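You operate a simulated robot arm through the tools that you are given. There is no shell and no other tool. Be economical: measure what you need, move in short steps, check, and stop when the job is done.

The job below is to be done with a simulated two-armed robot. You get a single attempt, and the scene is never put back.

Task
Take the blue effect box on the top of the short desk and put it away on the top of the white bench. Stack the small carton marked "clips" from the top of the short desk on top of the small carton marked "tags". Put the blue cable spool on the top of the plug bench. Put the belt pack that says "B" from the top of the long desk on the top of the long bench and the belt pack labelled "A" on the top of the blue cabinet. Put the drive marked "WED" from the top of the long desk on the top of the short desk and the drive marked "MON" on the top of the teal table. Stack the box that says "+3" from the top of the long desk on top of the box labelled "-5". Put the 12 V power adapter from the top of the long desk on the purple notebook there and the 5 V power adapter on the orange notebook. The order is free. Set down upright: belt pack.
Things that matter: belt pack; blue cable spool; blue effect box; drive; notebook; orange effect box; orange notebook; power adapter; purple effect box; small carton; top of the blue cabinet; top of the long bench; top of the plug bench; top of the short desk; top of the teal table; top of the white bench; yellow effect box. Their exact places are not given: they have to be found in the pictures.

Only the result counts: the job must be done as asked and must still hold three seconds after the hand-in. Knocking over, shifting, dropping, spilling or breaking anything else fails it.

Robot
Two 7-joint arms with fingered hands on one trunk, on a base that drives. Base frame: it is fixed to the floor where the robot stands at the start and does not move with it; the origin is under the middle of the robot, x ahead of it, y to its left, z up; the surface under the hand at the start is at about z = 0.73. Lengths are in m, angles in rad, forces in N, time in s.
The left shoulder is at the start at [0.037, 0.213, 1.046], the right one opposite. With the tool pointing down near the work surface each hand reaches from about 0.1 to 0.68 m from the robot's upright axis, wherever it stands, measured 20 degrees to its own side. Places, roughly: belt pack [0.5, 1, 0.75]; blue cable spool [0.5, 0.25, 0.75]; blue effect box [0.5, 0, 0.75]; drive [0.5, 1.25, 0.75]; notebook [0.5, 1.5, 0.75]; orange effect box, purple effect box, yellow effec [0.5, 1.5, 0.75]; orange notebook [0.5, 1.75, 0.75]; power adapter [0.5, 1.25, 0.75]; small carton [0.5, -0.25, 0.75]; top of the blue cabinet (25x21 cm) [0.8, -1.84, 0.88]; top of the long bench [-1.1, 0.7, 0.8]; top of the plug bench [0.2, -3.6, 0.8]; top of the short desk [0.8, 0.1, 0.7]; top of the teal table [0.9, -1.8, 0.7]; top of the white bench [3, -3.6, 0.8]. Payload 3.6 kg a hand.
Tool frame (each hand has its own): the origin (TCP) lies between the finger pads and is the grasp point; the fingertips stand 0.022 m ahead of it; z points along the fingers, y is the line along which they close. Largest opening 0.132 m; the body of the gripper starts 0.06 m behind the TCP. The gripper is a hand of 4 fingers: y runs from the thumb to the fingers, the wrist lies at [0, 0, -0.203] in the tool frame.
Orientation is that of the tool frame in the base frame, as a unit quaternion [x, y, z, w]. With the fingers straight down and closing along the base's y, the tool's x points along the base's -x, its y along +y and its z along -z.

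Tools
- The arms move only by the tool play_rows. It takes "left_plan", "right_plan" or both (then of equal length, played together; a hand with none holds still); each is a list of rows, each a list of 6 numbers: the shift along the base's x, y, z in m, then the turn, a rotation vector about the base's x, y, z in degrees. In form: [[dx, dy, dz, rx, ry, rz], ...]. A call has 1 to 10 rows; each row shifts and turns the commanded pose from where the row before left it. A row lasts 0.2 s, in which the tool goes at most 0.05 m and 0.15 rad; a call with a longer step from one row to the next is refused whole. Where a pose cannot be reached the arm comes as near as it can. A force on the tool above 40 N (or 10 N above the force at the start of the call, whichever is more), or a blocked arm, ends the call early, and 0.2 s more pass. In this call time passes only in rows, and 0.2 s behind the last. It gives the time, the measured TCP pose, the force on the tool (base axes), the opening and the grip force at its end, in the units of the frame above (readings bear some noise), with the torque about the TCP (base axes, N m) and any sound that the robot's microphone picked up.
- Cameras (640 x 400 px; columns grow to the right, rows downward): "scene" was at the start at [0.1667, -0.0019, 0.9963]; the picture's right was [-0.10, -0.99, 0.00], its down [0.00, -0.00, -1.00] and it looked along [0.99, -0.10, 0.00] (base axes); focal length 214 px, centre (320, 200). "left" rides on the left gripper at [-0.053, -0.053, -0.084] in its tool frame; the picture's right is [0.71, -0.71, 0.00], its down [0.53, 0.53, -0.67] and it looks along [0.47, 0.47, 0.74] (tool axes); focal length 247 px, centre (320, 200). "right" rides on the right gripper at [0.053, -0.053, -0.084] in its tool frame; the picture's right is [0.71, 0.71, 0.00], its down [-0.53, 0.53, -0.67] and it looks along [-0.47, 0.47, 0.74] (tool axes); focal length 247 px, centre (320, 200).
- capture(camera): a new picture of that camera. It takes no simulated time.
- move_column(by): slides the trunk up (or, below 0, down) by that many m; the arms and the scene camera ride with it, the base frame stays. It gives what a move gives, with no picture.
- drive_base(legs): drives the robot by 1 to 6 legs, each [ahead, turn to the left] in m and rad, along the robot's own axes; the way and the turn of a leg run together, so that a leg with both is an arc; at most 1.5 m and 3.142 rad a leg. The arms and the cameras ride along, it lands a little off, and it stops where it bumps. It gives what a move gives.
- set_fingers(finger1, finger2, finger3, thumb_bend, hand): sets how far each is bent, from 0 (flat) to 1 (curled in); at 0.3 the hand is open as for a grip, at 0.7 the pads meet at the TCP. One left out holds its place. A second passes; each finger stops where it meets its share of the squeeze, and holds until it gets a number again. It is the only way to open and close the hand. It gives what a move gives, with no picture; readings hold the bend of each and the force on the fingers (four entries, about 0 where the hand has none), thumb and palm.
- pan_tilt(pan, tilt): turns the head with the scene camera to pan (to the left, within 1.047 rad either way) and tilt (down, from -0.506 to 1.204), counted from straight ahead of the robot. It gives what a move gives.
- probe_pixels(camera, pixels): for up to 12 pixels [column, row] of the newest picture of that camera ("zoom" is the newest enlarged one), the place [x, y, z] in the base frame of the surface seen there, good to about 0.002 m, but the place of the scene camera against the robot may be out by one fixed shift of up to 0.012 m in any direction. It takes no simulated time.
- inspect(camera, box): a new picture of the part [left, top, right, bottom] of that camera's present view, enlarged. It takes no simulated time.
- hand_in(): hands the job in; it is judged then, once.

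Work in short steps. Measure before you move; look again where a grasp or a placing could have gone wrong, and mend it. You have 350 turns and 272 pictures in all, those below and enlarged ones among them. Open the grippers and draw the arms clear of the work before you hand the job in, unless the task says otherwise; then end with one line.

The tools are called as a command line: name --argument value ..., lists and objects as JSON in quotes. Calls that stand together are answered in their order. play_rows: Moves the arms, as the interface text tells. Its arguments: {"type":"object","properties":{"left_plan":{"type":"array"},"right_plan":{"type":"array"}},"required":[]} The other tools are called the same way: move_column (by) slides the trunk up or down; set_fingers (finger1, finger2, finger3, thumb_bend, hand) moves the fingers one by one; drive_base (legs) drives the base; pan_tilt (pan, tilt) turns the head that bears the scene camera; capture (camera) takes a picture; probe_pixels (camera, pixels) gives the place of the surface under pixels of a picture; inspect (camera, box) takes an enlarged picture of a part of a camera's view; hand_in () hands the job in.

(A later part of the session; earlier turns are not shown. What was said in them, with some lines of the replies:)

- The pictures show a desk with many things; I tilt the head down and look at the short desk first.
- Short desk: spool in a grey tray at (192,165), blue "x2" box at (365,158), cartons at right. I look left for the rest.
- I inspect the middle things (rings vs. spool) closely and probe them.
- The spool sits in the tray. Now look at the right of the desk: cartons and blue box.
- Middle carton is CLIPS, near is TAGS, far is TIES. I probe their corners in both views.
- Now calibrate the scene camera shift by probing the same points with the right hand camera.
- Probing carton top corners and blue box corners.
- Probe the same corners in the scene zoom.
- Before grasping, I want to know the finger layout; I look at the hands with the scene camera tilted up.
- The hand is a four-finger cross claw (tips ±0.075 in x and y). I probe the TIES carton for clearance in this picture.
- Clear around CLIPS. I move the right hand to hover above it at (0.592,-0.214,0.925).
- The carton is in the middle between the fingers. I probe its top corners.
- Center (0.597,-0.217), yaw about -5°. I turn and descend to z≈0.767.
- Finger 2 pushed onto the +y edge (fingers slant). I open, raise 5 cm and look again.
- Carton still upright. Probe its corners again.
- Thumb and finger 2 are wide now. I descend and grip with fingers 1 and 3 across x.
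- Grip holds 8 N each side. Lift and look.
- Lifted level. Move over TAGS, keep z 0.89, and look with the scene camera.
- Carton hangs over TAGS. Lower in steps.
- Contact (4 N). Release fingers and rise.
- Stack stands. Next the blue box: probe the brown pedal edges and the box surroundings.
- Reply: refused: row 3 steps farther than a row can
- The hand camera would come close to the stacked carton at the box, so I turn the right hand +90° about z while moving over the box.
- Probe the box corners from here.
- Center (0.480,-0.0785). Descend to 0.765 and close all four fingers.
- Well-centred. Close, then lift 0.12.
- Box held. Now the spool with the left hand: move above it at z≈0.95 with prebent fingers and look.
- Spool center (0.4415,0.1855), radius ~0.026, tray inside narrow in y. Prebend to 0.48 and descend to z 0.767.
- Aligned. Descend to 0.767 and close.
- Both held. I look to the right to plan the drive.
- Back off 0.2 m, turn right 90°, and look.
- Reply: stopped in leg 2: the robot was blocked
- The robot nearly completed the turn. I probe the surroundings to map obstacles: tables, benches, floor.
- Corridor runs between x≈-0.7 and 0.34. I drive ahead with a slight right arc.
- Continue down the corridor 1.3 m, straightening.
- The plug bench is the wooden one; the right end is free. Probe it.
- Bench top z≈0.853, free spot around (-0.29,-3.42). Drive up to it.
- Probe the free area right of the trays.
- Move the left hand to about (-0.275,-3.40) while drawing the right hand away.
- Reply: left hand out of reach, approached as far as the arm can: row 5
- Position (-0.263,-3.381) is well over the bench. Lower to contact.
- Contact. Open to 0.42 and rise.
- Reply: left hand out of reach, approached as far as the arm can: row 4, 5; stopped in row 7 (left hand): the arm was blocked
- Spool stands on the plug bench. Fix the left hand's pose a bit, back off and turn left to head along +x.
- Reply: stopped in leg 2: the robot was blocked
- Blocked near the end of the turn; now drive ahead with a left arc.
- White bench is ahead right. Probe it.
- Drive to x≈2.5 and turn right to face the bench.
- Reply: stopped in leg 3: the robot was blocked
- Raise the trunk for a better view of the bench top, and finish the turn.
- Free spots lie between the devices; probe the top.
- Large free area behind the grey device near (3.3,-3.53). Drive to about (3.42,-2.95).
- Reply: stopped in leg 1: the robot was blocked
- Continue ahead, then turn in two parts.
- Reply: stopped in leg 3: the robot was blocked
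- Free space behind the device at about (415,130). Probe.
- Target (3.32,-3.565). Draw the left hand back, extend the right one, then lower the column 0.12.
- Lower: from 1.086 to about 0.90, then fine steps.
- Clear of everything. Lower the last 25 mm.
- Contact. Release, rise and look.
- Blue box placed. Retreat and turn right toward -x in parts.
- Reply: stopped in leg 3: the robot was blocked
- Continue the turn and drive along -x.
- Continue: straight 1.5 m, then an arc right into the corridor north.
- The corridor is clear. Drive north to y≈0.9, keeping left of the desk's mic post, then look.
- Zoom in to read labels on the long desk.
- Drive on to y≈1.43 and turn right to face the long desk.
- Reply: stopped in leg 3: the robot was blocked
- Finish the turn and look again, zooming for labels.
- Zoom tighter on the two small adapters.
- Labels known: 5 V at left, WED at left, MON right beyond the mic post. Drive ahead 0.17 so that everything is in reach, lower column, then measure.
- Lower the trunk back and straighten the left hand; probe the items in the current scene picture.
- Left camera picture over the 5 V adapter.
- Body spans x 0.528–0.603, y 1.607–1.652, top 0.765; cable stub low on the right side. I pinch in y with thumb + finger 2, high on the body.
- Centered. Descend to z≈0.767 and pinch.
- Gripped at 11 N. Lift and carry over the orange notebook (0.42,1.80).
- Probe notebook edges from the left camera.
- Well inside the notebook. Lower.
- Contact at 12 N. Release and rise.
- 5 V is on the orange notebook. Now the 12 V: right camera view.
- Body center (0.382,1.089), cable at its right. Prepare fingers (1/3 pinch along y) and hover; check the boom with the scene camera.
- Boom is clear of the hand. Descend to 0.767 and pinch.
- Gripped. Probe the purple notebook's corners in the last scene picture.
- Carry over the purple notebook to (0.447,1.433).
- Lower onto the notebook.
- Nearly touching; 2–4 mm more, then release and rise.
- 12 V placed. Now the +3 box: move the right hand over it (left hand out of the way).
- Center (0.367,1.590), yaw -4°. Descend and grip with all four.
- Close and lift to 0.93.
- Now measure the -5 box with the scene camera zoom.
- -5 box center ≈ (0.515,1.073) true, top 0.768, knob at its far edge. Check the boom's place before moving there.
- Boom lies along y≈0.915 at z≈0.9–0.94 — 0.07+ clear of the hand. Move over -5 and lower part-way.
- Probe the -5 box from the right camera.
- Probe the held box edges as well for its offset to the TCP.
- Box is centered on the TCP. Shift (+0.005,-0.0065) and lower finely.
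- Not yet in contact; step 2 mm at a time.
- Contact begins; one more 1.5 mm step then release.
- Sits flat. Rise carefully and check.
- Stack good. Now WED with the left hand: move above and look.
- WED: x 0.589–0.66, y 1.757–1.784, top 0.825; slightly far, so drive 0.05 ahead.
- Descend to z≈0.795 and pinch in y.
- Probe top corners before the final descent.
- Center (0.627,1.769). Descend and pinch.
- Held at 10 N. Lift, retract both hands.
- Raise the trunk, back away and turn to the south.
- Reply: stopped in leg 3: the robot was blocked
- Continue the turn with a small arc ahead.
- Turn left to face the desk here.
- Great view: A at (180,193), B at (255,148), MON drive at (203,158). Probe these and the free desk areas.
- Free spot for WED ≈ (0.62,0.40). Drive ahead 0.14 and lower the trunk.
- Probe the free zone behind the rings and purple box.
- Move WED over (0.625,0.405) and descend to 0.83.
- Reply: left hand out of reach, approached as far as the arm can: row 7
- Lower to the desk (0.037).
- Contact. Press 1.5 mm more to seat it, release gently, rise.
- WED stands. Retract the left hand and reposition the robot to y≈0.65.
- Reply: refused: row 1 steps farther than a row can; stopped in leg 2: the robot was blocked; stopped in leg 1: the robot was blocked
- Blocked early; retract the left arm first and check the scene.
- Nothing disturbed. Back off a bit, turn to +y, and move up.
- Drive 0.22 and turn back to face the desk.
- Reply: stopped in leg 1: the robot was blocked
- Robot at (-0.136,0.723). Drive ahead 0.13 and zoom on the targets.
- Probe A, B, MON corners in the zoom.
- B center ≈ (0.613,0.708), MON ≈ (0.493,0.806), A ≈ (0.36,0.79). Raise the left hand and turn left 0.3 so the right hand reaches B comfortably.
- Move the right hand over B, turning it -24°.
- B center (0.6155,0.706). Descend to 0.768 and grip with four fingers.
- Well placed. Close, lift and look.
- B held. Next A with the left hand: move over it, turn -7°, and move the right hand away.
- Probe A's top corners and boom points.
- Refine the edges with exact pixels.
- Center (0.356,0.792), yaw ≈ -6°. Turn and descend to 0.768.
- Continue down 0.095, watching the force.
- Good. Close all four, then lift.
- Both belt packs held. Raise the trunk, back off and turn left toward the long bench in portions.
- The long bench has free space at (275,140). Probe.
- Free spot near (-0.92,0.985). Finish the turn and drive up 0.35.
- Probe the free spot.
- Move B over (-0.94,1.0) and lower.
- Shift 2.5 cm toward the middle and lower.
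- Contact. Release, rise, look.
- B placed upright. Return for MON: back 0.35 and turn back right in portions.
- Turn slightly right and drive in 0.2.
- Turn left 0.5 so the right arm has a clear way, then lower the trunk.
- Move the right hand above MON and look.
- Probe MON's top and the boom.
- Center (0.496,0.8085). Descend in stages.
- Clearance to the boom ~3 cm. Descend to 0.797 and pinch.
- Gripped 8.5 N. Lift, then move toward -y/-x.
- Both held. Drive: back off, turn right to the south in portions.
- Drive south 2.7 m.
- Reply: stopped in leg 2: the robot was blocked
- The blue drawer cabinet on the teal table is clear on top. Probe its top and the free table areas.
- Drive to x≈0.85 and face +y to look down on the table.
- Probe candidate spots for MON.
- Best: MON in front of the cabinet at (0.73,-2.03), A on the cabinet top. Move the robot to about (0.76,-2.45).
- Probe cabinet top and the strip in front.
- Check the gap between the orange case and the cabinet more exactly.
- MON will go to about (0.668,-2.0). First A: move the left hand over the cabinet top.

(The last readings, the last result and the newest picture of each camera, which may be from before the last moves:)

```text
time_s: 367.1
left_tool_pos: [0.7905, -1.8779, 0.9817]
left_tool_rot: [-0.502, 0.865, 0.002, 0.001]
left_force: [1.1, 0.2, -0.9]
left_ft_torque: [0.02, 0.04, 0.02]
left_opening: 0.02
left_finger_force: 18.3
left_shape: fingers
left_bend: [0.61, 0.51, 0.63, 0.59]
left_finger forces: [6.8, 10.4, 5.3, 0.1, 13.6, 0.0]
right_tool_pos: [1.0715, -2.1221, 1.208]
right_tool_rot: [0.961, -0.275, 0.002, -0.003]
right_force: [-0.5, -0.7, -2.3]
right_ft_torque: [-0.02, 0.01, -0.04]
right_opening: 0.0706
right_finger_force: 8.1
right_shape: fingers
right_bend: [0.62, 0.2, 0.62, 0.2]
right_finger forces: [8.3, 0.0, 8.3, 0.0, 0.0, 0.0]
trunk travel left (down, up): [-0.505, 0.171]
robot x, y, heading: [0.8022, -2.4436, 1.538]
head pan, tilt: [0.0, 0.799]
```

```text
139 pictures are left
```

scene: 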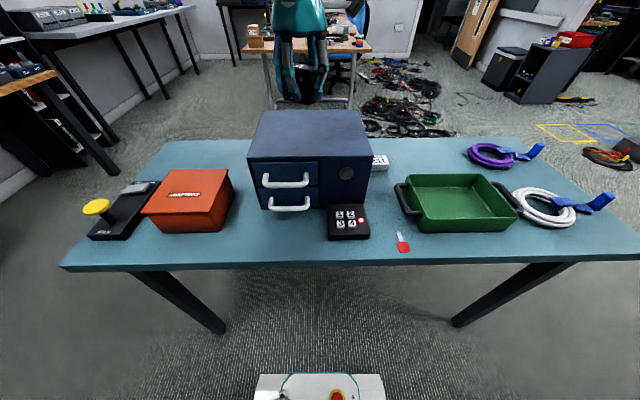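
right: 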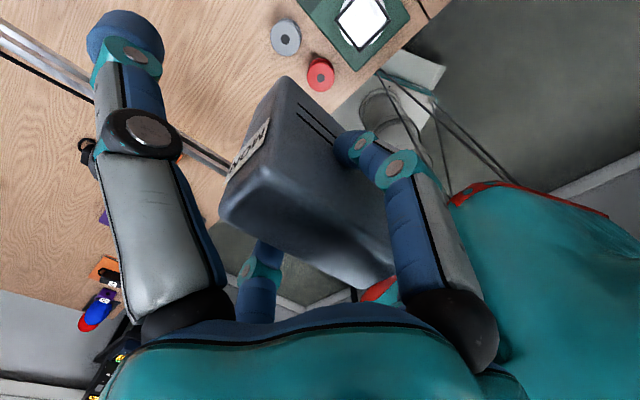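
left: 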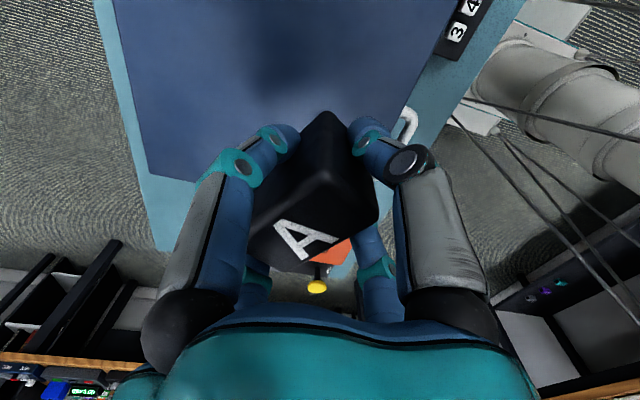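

Probe the cabinet top in the left camera to verify.

probe_pixels --camera "left" --pixels '[[148, 175], [118, 10], [420, 40], [400, 90], [270, 70], [440, 2]]'

```text
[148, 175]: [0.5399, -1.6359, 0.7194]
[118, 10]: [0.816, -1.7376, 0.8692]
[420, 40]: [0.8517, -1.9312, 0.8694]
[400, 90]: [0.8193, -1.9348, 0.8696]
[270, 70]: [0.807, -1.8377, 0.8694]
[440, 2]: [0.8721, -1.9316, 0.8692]
```

Lower A to the cabinet (top z 0.869).

play_rows --left_plan '[[0, 0.005, -0.04, 0, 0, 0], [0, 0, -0.03, 0, 0, 0], [0, 0, -0.004, 0, 0, 0], [0, 0, -0.003, 0, 0, 0]]'

```text
time_s: 368.1
left_tool_pos: [0.7908, -1.8747, 0.9066]
left_tool_rot: [-0.501, 0.865, 0.003, 0.002]
left_force: [0.2, -0.2, 1.8]
left_ft_torque: [0.13, 0.06, -0.01]
left_opening: 0.0199
left_finger_force: 17.8
left_shape: fingers
left_bend: [0.61, 0.51, 0.63, 0.59]
left_finger forces: [7.4, 10.4, 5.5, 0.1, 13.8, 0.0]
right_tool_pos: [1.0708, -2.122, 1.209]
right_tool_rot: [0.962, -0.275, 0.002, -0.001]
right_force: [0.3, -0.3, -1.9]
right_ft_torque: [0.0, -0.01, 0.02]
right_opening: 0.0707
right_finger_force: 8.3
right_shape: fingers
right_bend: [0.62, 0.2, 0.62, 0.2]
right_finger forces: [8.3, 0.0, 8.3, 0.1, 0.0, 0.1]
trunk travel left (down, up): [-0.505, 0.171]
robot x, y, heading: [0.8003, -2.4431, 1.537]
head pan, tilt: [0.0, 0.799]
```

Touching on an edge; press 2–3 mm more to seat it flat.

play_rows --left_plan '[[0, 0, -0.0015, 0, 0, 0], [0, 0, -0.0015, 0, 0, 0]]'

set_fingers --hand "left" --finger1 0.5 --finger2 0.44 --finger3 0.5 --thumb_bend 0.44

capture --camera "left"

```text
time_s: 368.7
left_tool_pos: [0.7899, -1.8753, 0.9059]
left_tool_rot: [-0.501, 0.865, 0.005, 0.003]
left_force: [-1.4, -0.6, 17.2]
left_ft_torque: [0.13, 0.17, 0.0]
left_opening: 0.0202
left_finger_force: 20.7
left_shape: fingers
left_bend: [0.61, 0.5, 0.63, 0.59]
left_finger forces: [8.3, 11.5, 6.6, 0.0, 14.5, 0.0]
right_tool_pos: [1.0708, -2.1231, 1.2091]
right_tool_rot: [0.962, -0.274, 0.002, -0.003]
right_force: [-1.0, -0.5, -2.2]
right_ft_torque: [0.03, 0.01, -0.02]
right_opening: 0.0704
right_finger_force: 8.2
right_shape: fingers
right_bend: [0.62, 0.2, 0.62, 0.2]
right_finger forces: [8.3, 0.0, 8.4, 0.1, 0.0, 0.1]
trunk travel left (down, up): [-0.505, 0.171]
robot x, y, heading: [0.8014, -2.4439, 1.535]
head pan, tilt: [0.0, 0.799]
```

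```text
time_s: 369.7
left_tool_pos: [0.7916, -1.8748, 0.903]
left_tool_rot: [-0.501, 0.865, 0.003, 0.001]
left_force: [0.5, -0.2, 0.2]
left_ft_torque: [0.02, -0.01, -0.02]
left_opening: 0.0481
left_finger_force: 0.1
left_shape: fingers
left_bend: [0.5, 0.44, 0.5, 0.44]
left_finger forces: [0.0, 0.0, 0.1, 0.0, 0.0, 0.0]
right_tool_pos: [1.0704, -2.1229, 1.2087]
right_tool_rot: [0.962, -0.274, 0.001, -0.002]
right_force: [0.1, 1.1, -3.5]
right_ft_torque: [-0.04, 0.0, -0.03]
right_opening: 0.0705
right_finger_force: 7.9
right_shape: fingers
right_bend: [0.62, 0.2, 0.62, 0.2]
right_finger forces: [8.4, 0.0, 8.3, 0.0, 0.0, 0.0]
trunk travel left (down, up): [-0.505, 0.171]
robot x, y, heading: [0.8011, -2.4437, 1.54]
head pan, tilt: [0.0, 0.799]
```

```text
138 pictures are left
```

left: 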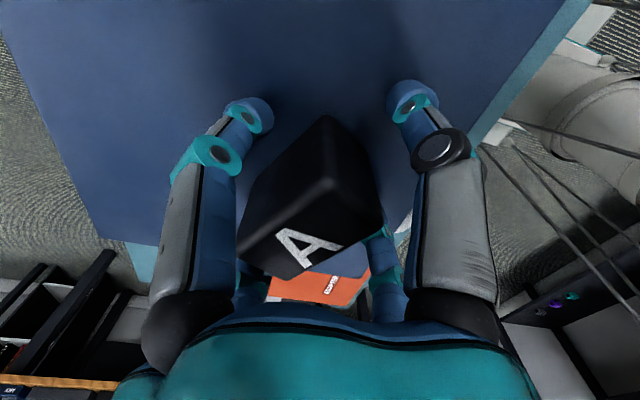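

Released; it stands. Rise and retract the left hand.

play_rows --left_plan '[[0, 0, 0.025, 0, 0, 0], [0, 0, 0.045, 0, 0, 0], [0, 0, 0.045, 0, 0, 0], [0, 0, 0.045, 0, 0, 0], [0, 0, 0.045, 0, 0, 0], [-0.02, -0.04, 0, 0, 0, 0], [-0.02, -0.04, 0, 0, 0, 0], [-0.02, -0.04, 0, 0, 0, 0], [-0.02, -0.04, 0, 0, 0, 0], [-0.02, -0.04, 0, 0, 0, 0]]'

capture --camera "scene"

```text
time_s: 371.9
left_tool_pos: [0.6889, -2.0749, 1.1082]
left_tool_rot: [-0.503, 0.864, 0.002, 0.001]
left_force: [-0.1, 0.6, -0.6]
left_ft_torque: [0.01, -0.01, 0.02]
left_opening: 0.0478
left_finger_force: 0.0
left_shape: fingers
left_bend: [0.5, 0.44, 0.5, 0.44]
left_finger forces: [0.1, 0.0, 0.0, 0.0, 0.1, 0.1]
right_tool_pos: [1.0704, -2.1223, 1.2084]
right_tool_rot: [0.962, -0.274, 0.002, -0.003]
right_force: [-0.1, -0.4, -1.6]
right_ft_torque: [0.0, -0.02, 0.01]
right_opening: 0.0705
right_finger_force: 8.2
right_shape: fingers
right_bend: [0.62, 0.2, 0.62, 0.2]
right_finger forces: [8.3, 0.0, 8.3, 0.0, 0.0, 0.0]
trunk travel left (down, up): [-0.505, 0.171]
robot x, y, heading: [0.8003, -2.4472, 1.538]
head pan, tilt: [0.0, 0.799]
```

```text
137 pictures are left
```

scene: 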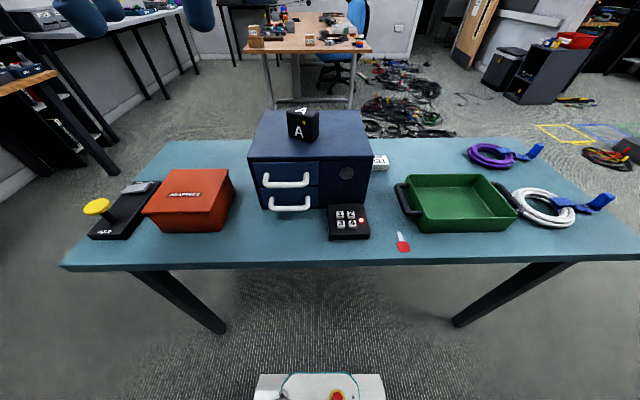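

A stands upright. For MON, turn left 0.6 so the right hand can reach the spot; close thumb/f2 a bit.

drive_base --legs '[[0, 0.6]]'

set_fingers --hand "right" --finger2 0.32 --thumb_bend 0.32

pan_tilt --pan -0.4 --tilt 0.8

capture --camera "scene"

```text
time_s: 374.0
left_tool_pos: [0.503, -2.2029, 1.1075]
left_tool_rot: [0.733, -0.68, -0.003, 0.001]
left_force: [0.5, -0.3, -0.1]
left_ft_torque: [-0.03, -0.04, -0.03]
left_opening: 0.0482
left_finger_force: 0.0
left_shape: fingers
left_bend: [0.5, 0.44, 0.5, 0.44]
left_finger forces: [0.1, 0.1, 0.1, 0.0, 0.0, 0.1]
right_tool_pos: [0.8449, -2.0282, 1.2093]
right_tool_rot: [1.0, 0.02, 0.001, -0.003]
right_force: [-0.1, -0.2, -1.9]
right_ft_torque: [-0.01, 0.01, 0.04]
right_opening: 0.0706
right_finger_force: 8.0
right_shape: fingers
right_bend: [0.62, 0.2, 0.62, 0.2]
right_finger forces: [8.4, 0.1, 8.4, 0.1, 0.1, 0.0]
trunk travel left (down, up): [-0.505, 0.171]
robot x, y, heading: [0.8264, -2.4313, 2.134]
head pan, tilt: [0.0, 0.799]
```

```text
time_s: 375.0
left_tool_pos: [0.5028, -2.202, 1.1098]
left_tool_rot: [0.733, -0.68, -0.002, -0.001]
left_force: [0.6, -0.3, -0.4]
left_ft_torque: [-0.01, 0.01, 0.02]
left_opening: 0.048
left_finger_force: 0.0
left_shape: fingers
left_bend: [0.5, 0.44, 0.5, 0.44]
left_finger forces: [0.0, 0.0, 0.0, 0.0, 0.1, 0.1]
right_tool_pos: [0.8438, -2.0279, 1.2092]
right_tool_rot: [1.0, 0.02, 0.001, -0.003]
right_force: [0.0, 0.8, -2.7]
right_ft_torque: [0.0, -0.01, -0.01]
right_opening: 0.0573
right_finger_force: 8.4
right_shape: fingers
right_bend: [0.63, 0.32, 0.62, 0.32]
right_finger forces: [8.0, 0.0, 8.4, 0.0, 0.1, 0.1]
trunk travel left (down, up): [-0.505, 0.171]
robot x, y, heading: [0.8247, -2.4326, 2.14]
head pan, tilt: [0.0, 0.799]
```

```text
time_s: 375.9
left_tool_pos: [0.5036, -2.2016, 1.1088]
left_tool_rot: [0.734, -0.679, -0.003, -0.001]
left_force: [0.6, -0.3, 0.3]
left_ft_torque: [-0.03, -0.03, -0.01]
left_opening: 0.0482
left_finger_force: 0.0
left_shape: fingers
left_bend: [0.5, 0.44, 0.5, 0.44]
left_finger forces: [0.1, 0.0, 0.1, 0.0, 0.0, 0.0]
right_tool_pos: [0.8449, -2.0288, 1.209]
right_tool_rot: [1.0, 0.02, 0.001, -0.003]
right_force: [-0.6, -0.6, -2.9]
right_ft_torque: [-0.01, 0.02, 0.03]
right_opening: 0.0571
right_finger_force: 8.3
right_shape: fingers
right_bend: [0.63, 0.32, 0.62, 0.32]
right_finger forces: [8.2, 0.1, 8.2, 0.0, 0.1, 0.0]
trunk travel left (down, up): [-0.505, 0.171]
robot x, y, heading: [0.8233, -2.4272, 2.133]
head pan, tilt: [-0.4, 0.799]
```

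```text
136 pictures are left
```

scene: 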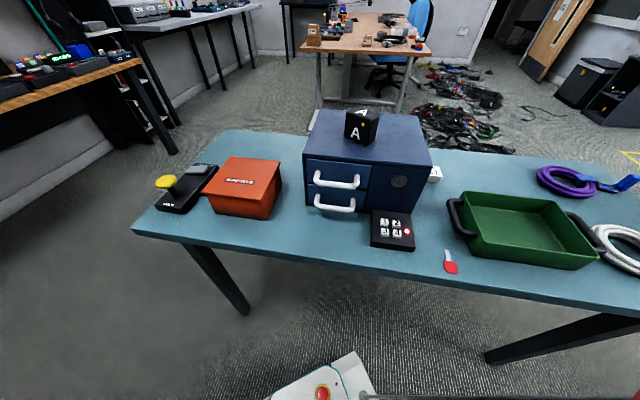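

Move MON above the spot and look down with the right camera.

play_rows --right_plan '[[-0.044, 0.007, 0, 0, 0, -2.3], [-0.044, 0.007, 0, 0, 0, 0], [-0.044, 0.007, 0, 0, 0, 0], [-0.044, 0.007, 0, 0, 0, 0], [0, 0, -0.045, 0, 0, 0], [0, 0, -0.045, 0, 0, 0], [0, 0, -0.045, 0, 0, 0]]'

capture --camera "right"

capture --camera "scene"

```text
time_s: 377.4
left_tool_pos: [0.5023, -2.2017, 1.1089]
left_tool_rot: [0.733, -0.68, -0.004, 0.0]
left_force: [0.5, 1.0, -0.2]
left_ft_torque: [0.03, 0.0, 0.0]
left_opening: 0.0483
left_finger_force: 0.1
left_shape: fingers
left_bend: [0.5, 0.44, 0.5, 0.44]
left_finger forces: [0.1, 0.0, 0.0, 0.0, 0.1, 0.0]
right_tool_pos: [0.6692, -1.9993, 1.0755]
right_tool_rot: [1.0, 0.0, 0.0, -0.002]
right_force: [0.6, -0.5, -2.3]
right_ft_torque: [0.0, -0.04, -0.01]
right_opening: 0.0571
right_finger_force: 8.0
right_shape: fingers
right_bend: [0.63, 0.32, 0.62, 0.32]
right_finger forces: [8.0, 0.0, 8.1, 0.0, 0.0, 0.1]
trunk travel left (down, up): [-0.505, 0.171]
robot x, y, heading: [0.8281, -2.426, 2.132]
head pan, tilt: [-0.4, 0.799]
```

```text
135 pictures are left
```

right: 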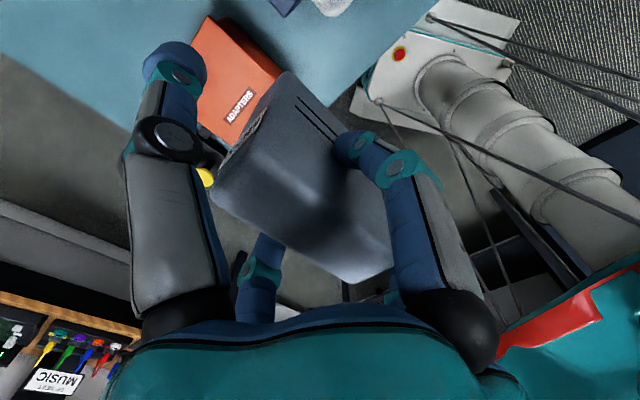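

```text
134 pictures are left
```

scene: 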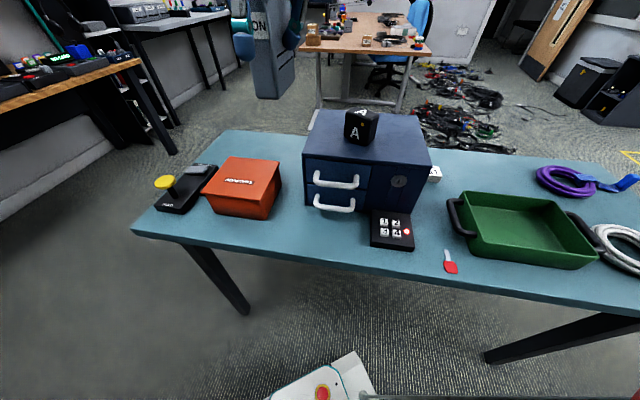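

The right hand's camera would come near the cabinet; I turn the hand -45° and use a point slightly further front (0.66,-2.02).

play_rows --right_plan '[[-0.002, -0.004, 0, 0, 0, -7.5], [-0.002, -0.004, 0, 0, 0, -7.5], [-0.002, -0.004, 0, 0, 0, -7.5], [-0.002, -0.004, 0, 0, 0, -7.5], [-0.001, -0.003, 0, 0, 0, -7.5], [0, -0.003, 0, 0, 0, -7.5], [0, 0, -0.04, 0, 0, 0], [0, 0, -0.04, 0, 0, 0], [0, 0, -0.04, 0, 0, 0]]'

capture --camera "scene"

capture --camera "right"

```text
time_s: 379.4
left_tool_pos: [0.5026, -2.2021, 1.1076]
left_tool_rot: [0.733, -0.68, -0.002, 0.0]
left_force: [-0.2, 1.1, -0.4]
left_ft_torque: [-0.02, -0.02, 0.01]
left_opening: 0.0482
left_finger_force: 0.1
left_shape: fingers
left_bend: [0.5, 0.44, 0.5, 0.44]
left_finger forces: [0.0, 0.0, 0.0, 0.1, 0.1, 0.0]
right_tool_pos: [0.6578, -2.0228, 0.9535]
right_tool_rot: [0.924, -0.383, 0.002, -0.002]
right_force: [-0.2, 0.1, -2.4]
right_ft_torque: [0.01, 0.0, 0.01]
right_opening: 0.057
right_finger_force: 8.5
right_shape: fingers
right_bend: [0.63, 0.32, 0.62, 0.32]
right_finger forces: [7.9, 0.0, 8.0, 0.1, 0.1, 0.0]
trunk travel left (down, up): [-0.505, 0.171]
robot x, y, heading: [0.8233, -2.4309, 2.134]
head pan, tilt: [-0.4, 0.799]
```

```text
133 pictures are left
```

scene: 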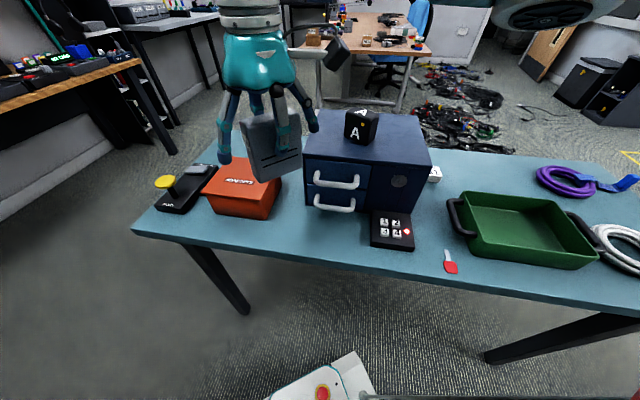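

```text
132 pictures are left
```

right: 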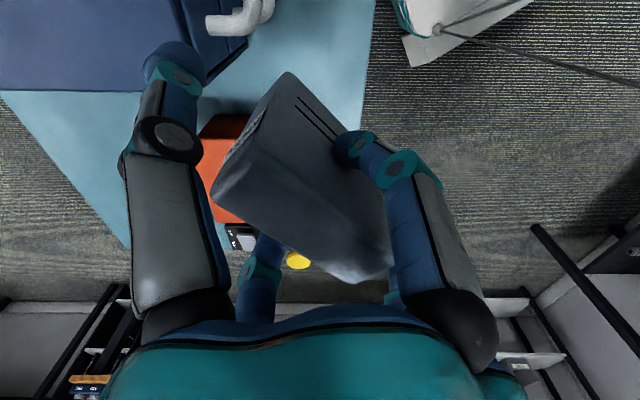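

The thumb would come near the drawer handles, so turn a further -35° (thumb then points along +x).

play_rows --right_plan '[[0.001, -0.001, 0, 0, 0, -7], [0.001, -0.001, 0, 0, 0, -7], [0, 0, 0, 0, 0, -7], [0, 0, 0, 0, 0, -7], [0, 0, 0, 0, 0, -7], [0, 0, -0.04, 0, 0, 0]]'

capture --camera "right"

capture --camera "scene"

```text
time_s: 380.9
left_tool_pos: [0.5023, -2.2017, 1.108]
left_tool_rot: [0.734, -0.679, -0.002, 0.0]
left_force: [-0.1, 0.6, 0.3]
left_ft_torque: [-0.02, -0.02, -0.01]
left_opening: 0.0481
left_finger_force: 0.1
left_shape: fingers
left_bend: [0.5, 0.44, 0.5, 0.44]
left_finger forces: [0.0, 0.1, 0.1, 0.1, 0.0, 0.1]
right_tool_pos: [0.6602, -2.0237, 0.9134]
right_tool_rot: [0.766, -0.643, 0.003, -0.002]
right_force: [0.3, 0.3, -2.4]
right_ft_torque: [-0.03, -0.04, 0.0]
right_opening: 0.0569
right_finger_force: 7.5
right_shape: fingers
right_bend: [0.63, 0.32, 0.62, 0.32]
right_finger forces: [7.9, 0.1, 8.0, 0.0, 0.0, 0.0]
trunk travel left (down, up): [-0.505, 0.171]
robot x, y, heading: [0.8245, -2.4341, 2.135]
head pan, tilt: [-0.4, 0.799]
```

```text
131 pictures are left
```

right: 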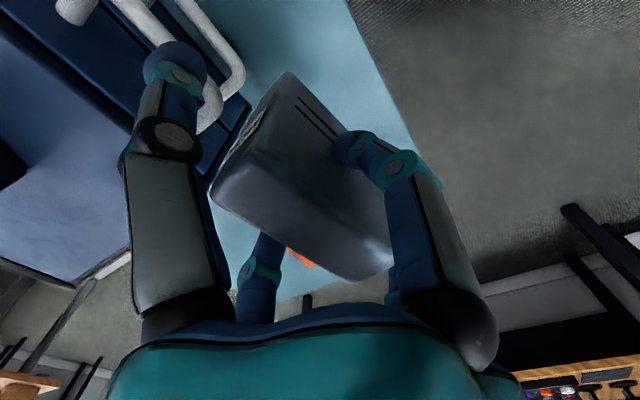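

```text
130 pictures are left
```

scene: 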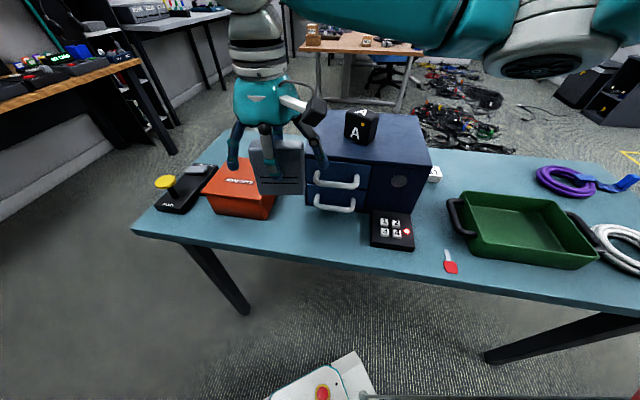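

Probe the handle and table edges in the right picture.

probe_pixels --camera "right" --pixels '[[240, 75], [222, 40], [213, 105], [245, 115], [395, 95], [350, 15], [300, 255], [190, 20]]'

```text
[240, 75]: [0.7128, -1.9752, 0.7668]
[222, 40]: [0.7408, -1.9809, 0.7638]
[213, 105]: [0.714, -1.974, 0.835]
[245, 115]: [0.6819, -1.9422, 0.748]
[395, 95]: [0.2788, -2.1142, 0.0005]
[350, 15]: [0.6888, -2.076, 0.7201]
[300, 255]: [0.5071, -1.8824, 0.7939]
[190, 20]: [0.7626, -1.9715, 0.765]
```

Clear (handles at y -1.98, edge at -2.076). Lower to the table.

play_rows --right_plan '[[0, -0.004, -0.04, 0, 0, 0], [0, 0, -0.04, 0, 0, 0], [0, 0, -0.035, 0, 0, 0], [0, 0, -0.006, 0, 0, 0], [0, 0, -0.003, 0, 0, 0]]'

```text
time_s: 382.1
left_tool_pos: [0.5037, -2.2026, 1.1095]
left_tool_rot: [0.734, -0.679, -0.003, 0.0]
left_force: [-0.4, -1.0, 0.4]
left_ft_torque: [0.03, -0.01, -0.02]
left_opening: 0.0484
left_finger_force: 0.0
left_shape: fingers
left_bend: [0.5, 0.44, 0.5, 0.44]
left_finger forces: [0.0, 0.0, 0.0, 0.1, 0.0, 0.1]
right_tool_pos: [0.6616, -2.0286, 0.7907]
right_tool_rot: [0.766, -0.643, 0.002, -0.002]
right_force: [-0.8, 0.8, 8.5]
right_ft_torque: [0.05, 0.02, 0.03]
right_opening: 0.057
right_finger_force: 10.8
right_shape: fingers
right_bend: [0.63, 0.32, 0.62, 0.32]
right_finger forces: [10.2, 0.0, 10.6, 0.0, 0.0, 0.1]
trunk travel left (down, up): [-0.505, 0.171]
robot x, y, heading: [0.8252, -2.4327, 2.132]
head pan, tilt: [-0.4, 0.799]
```

Contact (8.5 N). Look, then release.

capture --camera "scene"

set_fingers --hand "right" --finger1 0.5 --finger3 0.5

play_rows --right_plan '[[0, 0, 0.025, 0, 0, 0], [0, 0, 0.04, 0, 0, 0], [0, 0, 0.045, 0, 0, 0], [0, 0, 0.045, 0, 0, 0], [0, 0, 0.045, 0, 0, 0], [0, 0, 0.045, 0, 0, 0]]'

capture --camera "scene"

```text
129 pictures are left
```

scene: 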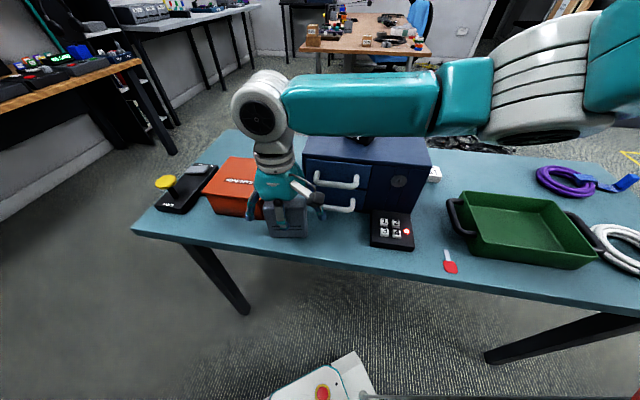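

```text
time_s: 383.1
left_tool_pos: [0.5023, -2.2031, 1.1081]
left_tool_rot: [0.734, -0.679, -0.003, 0.0]
left_force: [-0.2, 0.6, 0.1]
left_ft_torque: [-0.02, -0.01, 0.0]
left_opening: 0.0482
left_finger_force: 0.1
left_shape: fingers
left_bend: [0.5, 0.44, 0.5, 0.44]
left_finger forces: [0.0, 0.0, 0.0, 0.0, 0.1, 0.1]
right_tool_pos: [0.6614, -2.0282, 0.7885]
right_tool_rot: [0.766, -0.643, 0.003, -0.002]
right_force: [-0.6, 0.8, 0.6]
right_ft_torque: [0.01, 0.02, -0.01]
right_opening: 0.0648
right_finger_force: 0.1
right_shape: fingers
right_bend: [0.5, 0.32, 0.5, 0.32]
right_finger forces: [0.0, 0.1, 0.0, 0.1, 0.0, 0.1]
trunk travel left (down, up): [-0.505, 0.171]
robot x, y, heading: [0.8276, -2.431, 2.135]
head pan, tilt: [-0.4, 0.799]
```

```text
time_s: 384.4
left_tool_pos: [0.5027, -2.2028, 1.1078]
left_tool_rot: [0.734, -0.68, -0.004, -0.001]
left_force: [0.3, -1.0, -0.4]
left_ft_torque: [0.0, 0.01, -0.01]
left_opening: 0.0483
left_finger_force: 0.0
left_shape: fingers
left_bend: [0.5, 0.44, 0.5, 0.44]
left_finger forces: [0.1, 0.0, 0.0, 0.0, 0.0, 0.0]
right_tool_pos: [0.6622, -2.0281, 1.0359]
right_tool_rot: [0.766, -0.642, 0.003, -0.003]
right_force: [-0.2, 0.0, 0.0]
right_ft_torque: [-0.03, 0.01, -0.01]
right_opening: 0.0649
right_finger_force: 0.1
right_shape: fingers
right_bend: [0.5, 0.32, 0.5, 0.32]
right_finger forces: [0.0, 0.0, 0.0, 0.1, 0.1, 0.0]
trunk travel left (down, up): [-0.505, 0.171]
robot x, y, heading: [0.8269, -2.4325, 2.138]
head pan, tilt: [-0.4, 0.799]
```

```text
128 pictures are left
```

scene: 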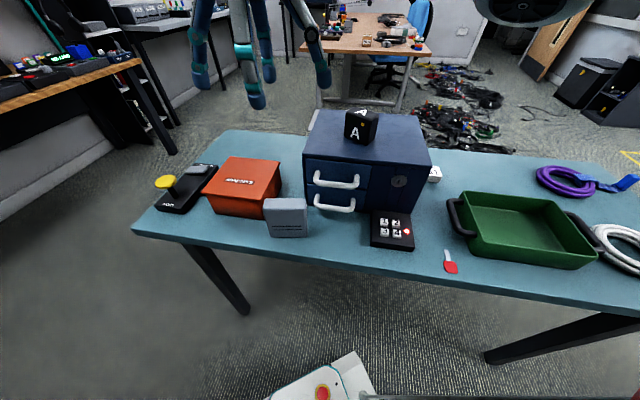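

MON stands on the teal table. Back off from the table, open both hands, and take a last look.

drive_base --legs '[[-0.25, 0]]'

set_fingers --hand "right" --finger1 0.3 --finger2 0.3 --finger3 0.3 --thumb_bend 0.3

set_fingers --hand "left" --finger1 0.3 --finger2 0.3 --finger3 0.3 --thumb_bend 0.3

pan_tilt --pan -0.5 --tilt 0.45

capture --camera "scene"

inspect --camera "scene" --box '[220, 30, 420, 155]'

```text
time_s: 386.3
left_tool_pos: [0.6426, -2.4179, 1.1086]
left_tool_rot: [0.731, -0.682, -0.003, 0.0]
left_force: [-0.1, -0.6, -0.1]
left_ft_torque: [-0.01, -0.03, 0.01]
left_opening: 0.0485
left_finger_force: 0.0
left_shape: fingers
left_bend: [0.5, 0.44, 0.5, 0.44]
left_finger forces: [0.0, 0.0, 0.0, 0.0, 0.0, 0.0]
right_tool_pos: [0.8, -2.2462, 1.0355]
right_tool_rot: [0.763, -0.646, 0.003, -0.002]
right_force: [0.7, 0.7, 0.0]
right_ft_torque: [0.0, 0.01, 0.0]
right_opening: 0.0653
right_finger_force: 0.0
right_shape: fingers
right_bend: [0.5, 0.32, 0.5, 0.32]
right_finger forces: [0.0, 0.0, 0.0, 0.0, 0.1, 0.0]
trunk travel left (down, up): [-0.505, 0.171]
robot x, y, heading: [0.9617, -2.6462, 2.13]
head pan, tilt: [-0.4, 0.799]
```

```text
time_s: 387.3
left_tool_pos: [0.6411, -2.4174, 1.1091]
left_tool_rot: [0.731, -0.682, -0.004, 0.0]
left_force: [0.5, -0.6, 1.4]
left_ft_torque: [0.0, -0.01, 0.0]
left_opening: 0.0486
left_finger_force: 0.0
left_shape: fingers
left_bend: [0.5, 0.44, 0.5, 0.44]
left_finger forces: [0.1, 0.1, 0.0, 0.0, 0.0, 0.1]
right_tool_pos: [0.7995, -2.2436, 1.0369]
right_tool_rot: [0.764, -0.646, 0.003, -0.001]
right_force: [0.4, 0.1, 0.5]
right_ft_torque: [0.0, 0.01, 0.01]
right_opening: 0.0876
right_finger_force: 0.0
right_shape: fingers
right_bend: [0.3, 0.3, 0.3, 0.3]
right_finger forces: [0.0, 0.0, 0.0, 0.0, 0.0, 0.1]
trunk travel left (down, up): [-0.505, 0.171]
robot x, y, heading: [0.9572, -2.649, 2.123]
head pan, tilt: [-0.4, 0.799]
```

```text
time_s: 388.3
left_tool_pos: [0.6396, -2.4163, 1.1089]
left_tool_rot: [0.731, -0.683, -0.003, -0.002]
left_force: [-0.7, 0.3, 0.0]
left_ft_torque: [-0.01, 0.0, 0.02]
left_opening: 0.0876
left_finger_force: 0.0
left_shape: fingers
left_bend: [0.3, 0.3, 0.3, 0.3]
left_finger forces: [0.0, 0.0, 0.0, 0.0, 0.0, 0.1]
right_tool_pos: [0.8006, -2.2435, 1.0357]
right_tool_rot: [0.764, -0.645, 0.003, -0.002]
right_force: [0.1, -0.5, 0.2]
right_ft_torque: [0.04, -0.03, -0.01]
right_opening: 0.087
right_finger_force: 0.0
right_shape: fingers
right_bend: [0.3, 0.3, 0.3, 0.3]
right_finger forces: [0.0, 0.1, 0.1, 0.0, 0.1, 0.0]
trunk travel left (down, up): [-0.505, 0.171]
robot x, y, heading: [0.961, -2.6483, 2.125]
head pan, tilt: [-0.4, 0.799]
```

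```text
time_s: 389.1
left_tool_pos: [0.6415, -2.4166, 1.1097]
left_tool_rot: [0.731, -0.682, -0.003, -0.001]
left_force: [0.3, 0.8, -0.4]
left_ft_torque: [-0.01, 0.02, 0.01]
left_opening: 0.0875
left_finger_force: 0.0
left_shape: fingers
left_bend: [0.3, 0.3, 0.3, 0.3]
left_finger forces: [0.0, 0.1, 0.0, 0.1, 0.0, 0.0]
right_tool_pos: [0.7998, -2.2442, 1.0367]
right_tool_rot: [0.764, -0.645, 0.003, -0.002]
right_force: [-0.5, 0.0, 0.5]
right_ft_torque: [0.01, -0.01, -0.03]
right_opening: 0.0871
right_finger_force: 0.0
right_shape: fingers
right_bend: [0.3, 0.3, 0.3, 0.3]
right_finger forces: [0.0, 0.0, 0.0, 0.1, 0.0, 0.1]
trunk travel left (down, up): [-0.505, 0.171]
robot x, y, heading: [0.96, -2.6459, 2.126]
head pan, tilt: [-0.499, 0.45]
```

```text
127 pictures are left
```

scene: 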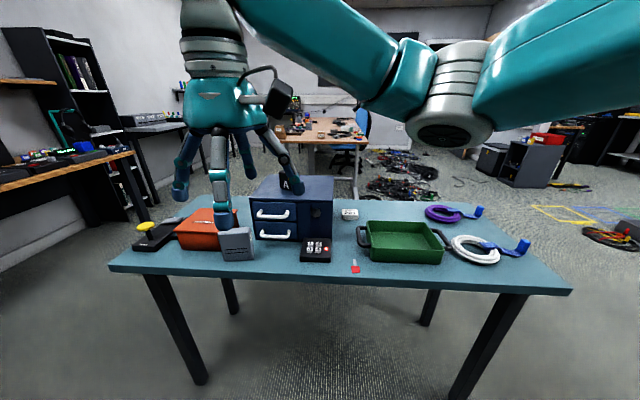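

```text
3.20 times, centred on (320, 92) of scene
```

zoom: 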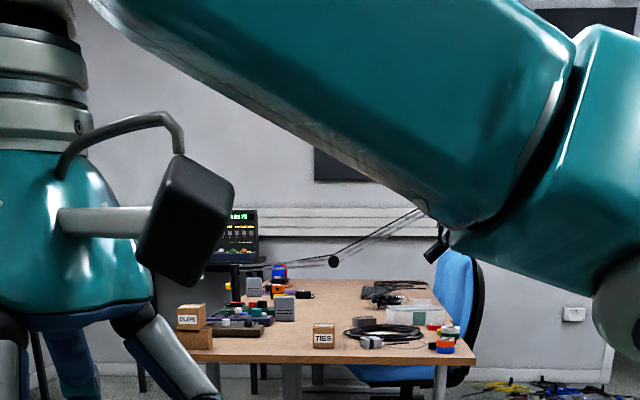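

Everything stands (clips stack and WED seen in the distance too); the hands are open and the arms clear of the table. Handing in.

hand_in

```text
The job is handed in.
```

All ten placements are done and handed in. The last camera view of each item showed it standing where the task asked, with both belt packs upright.
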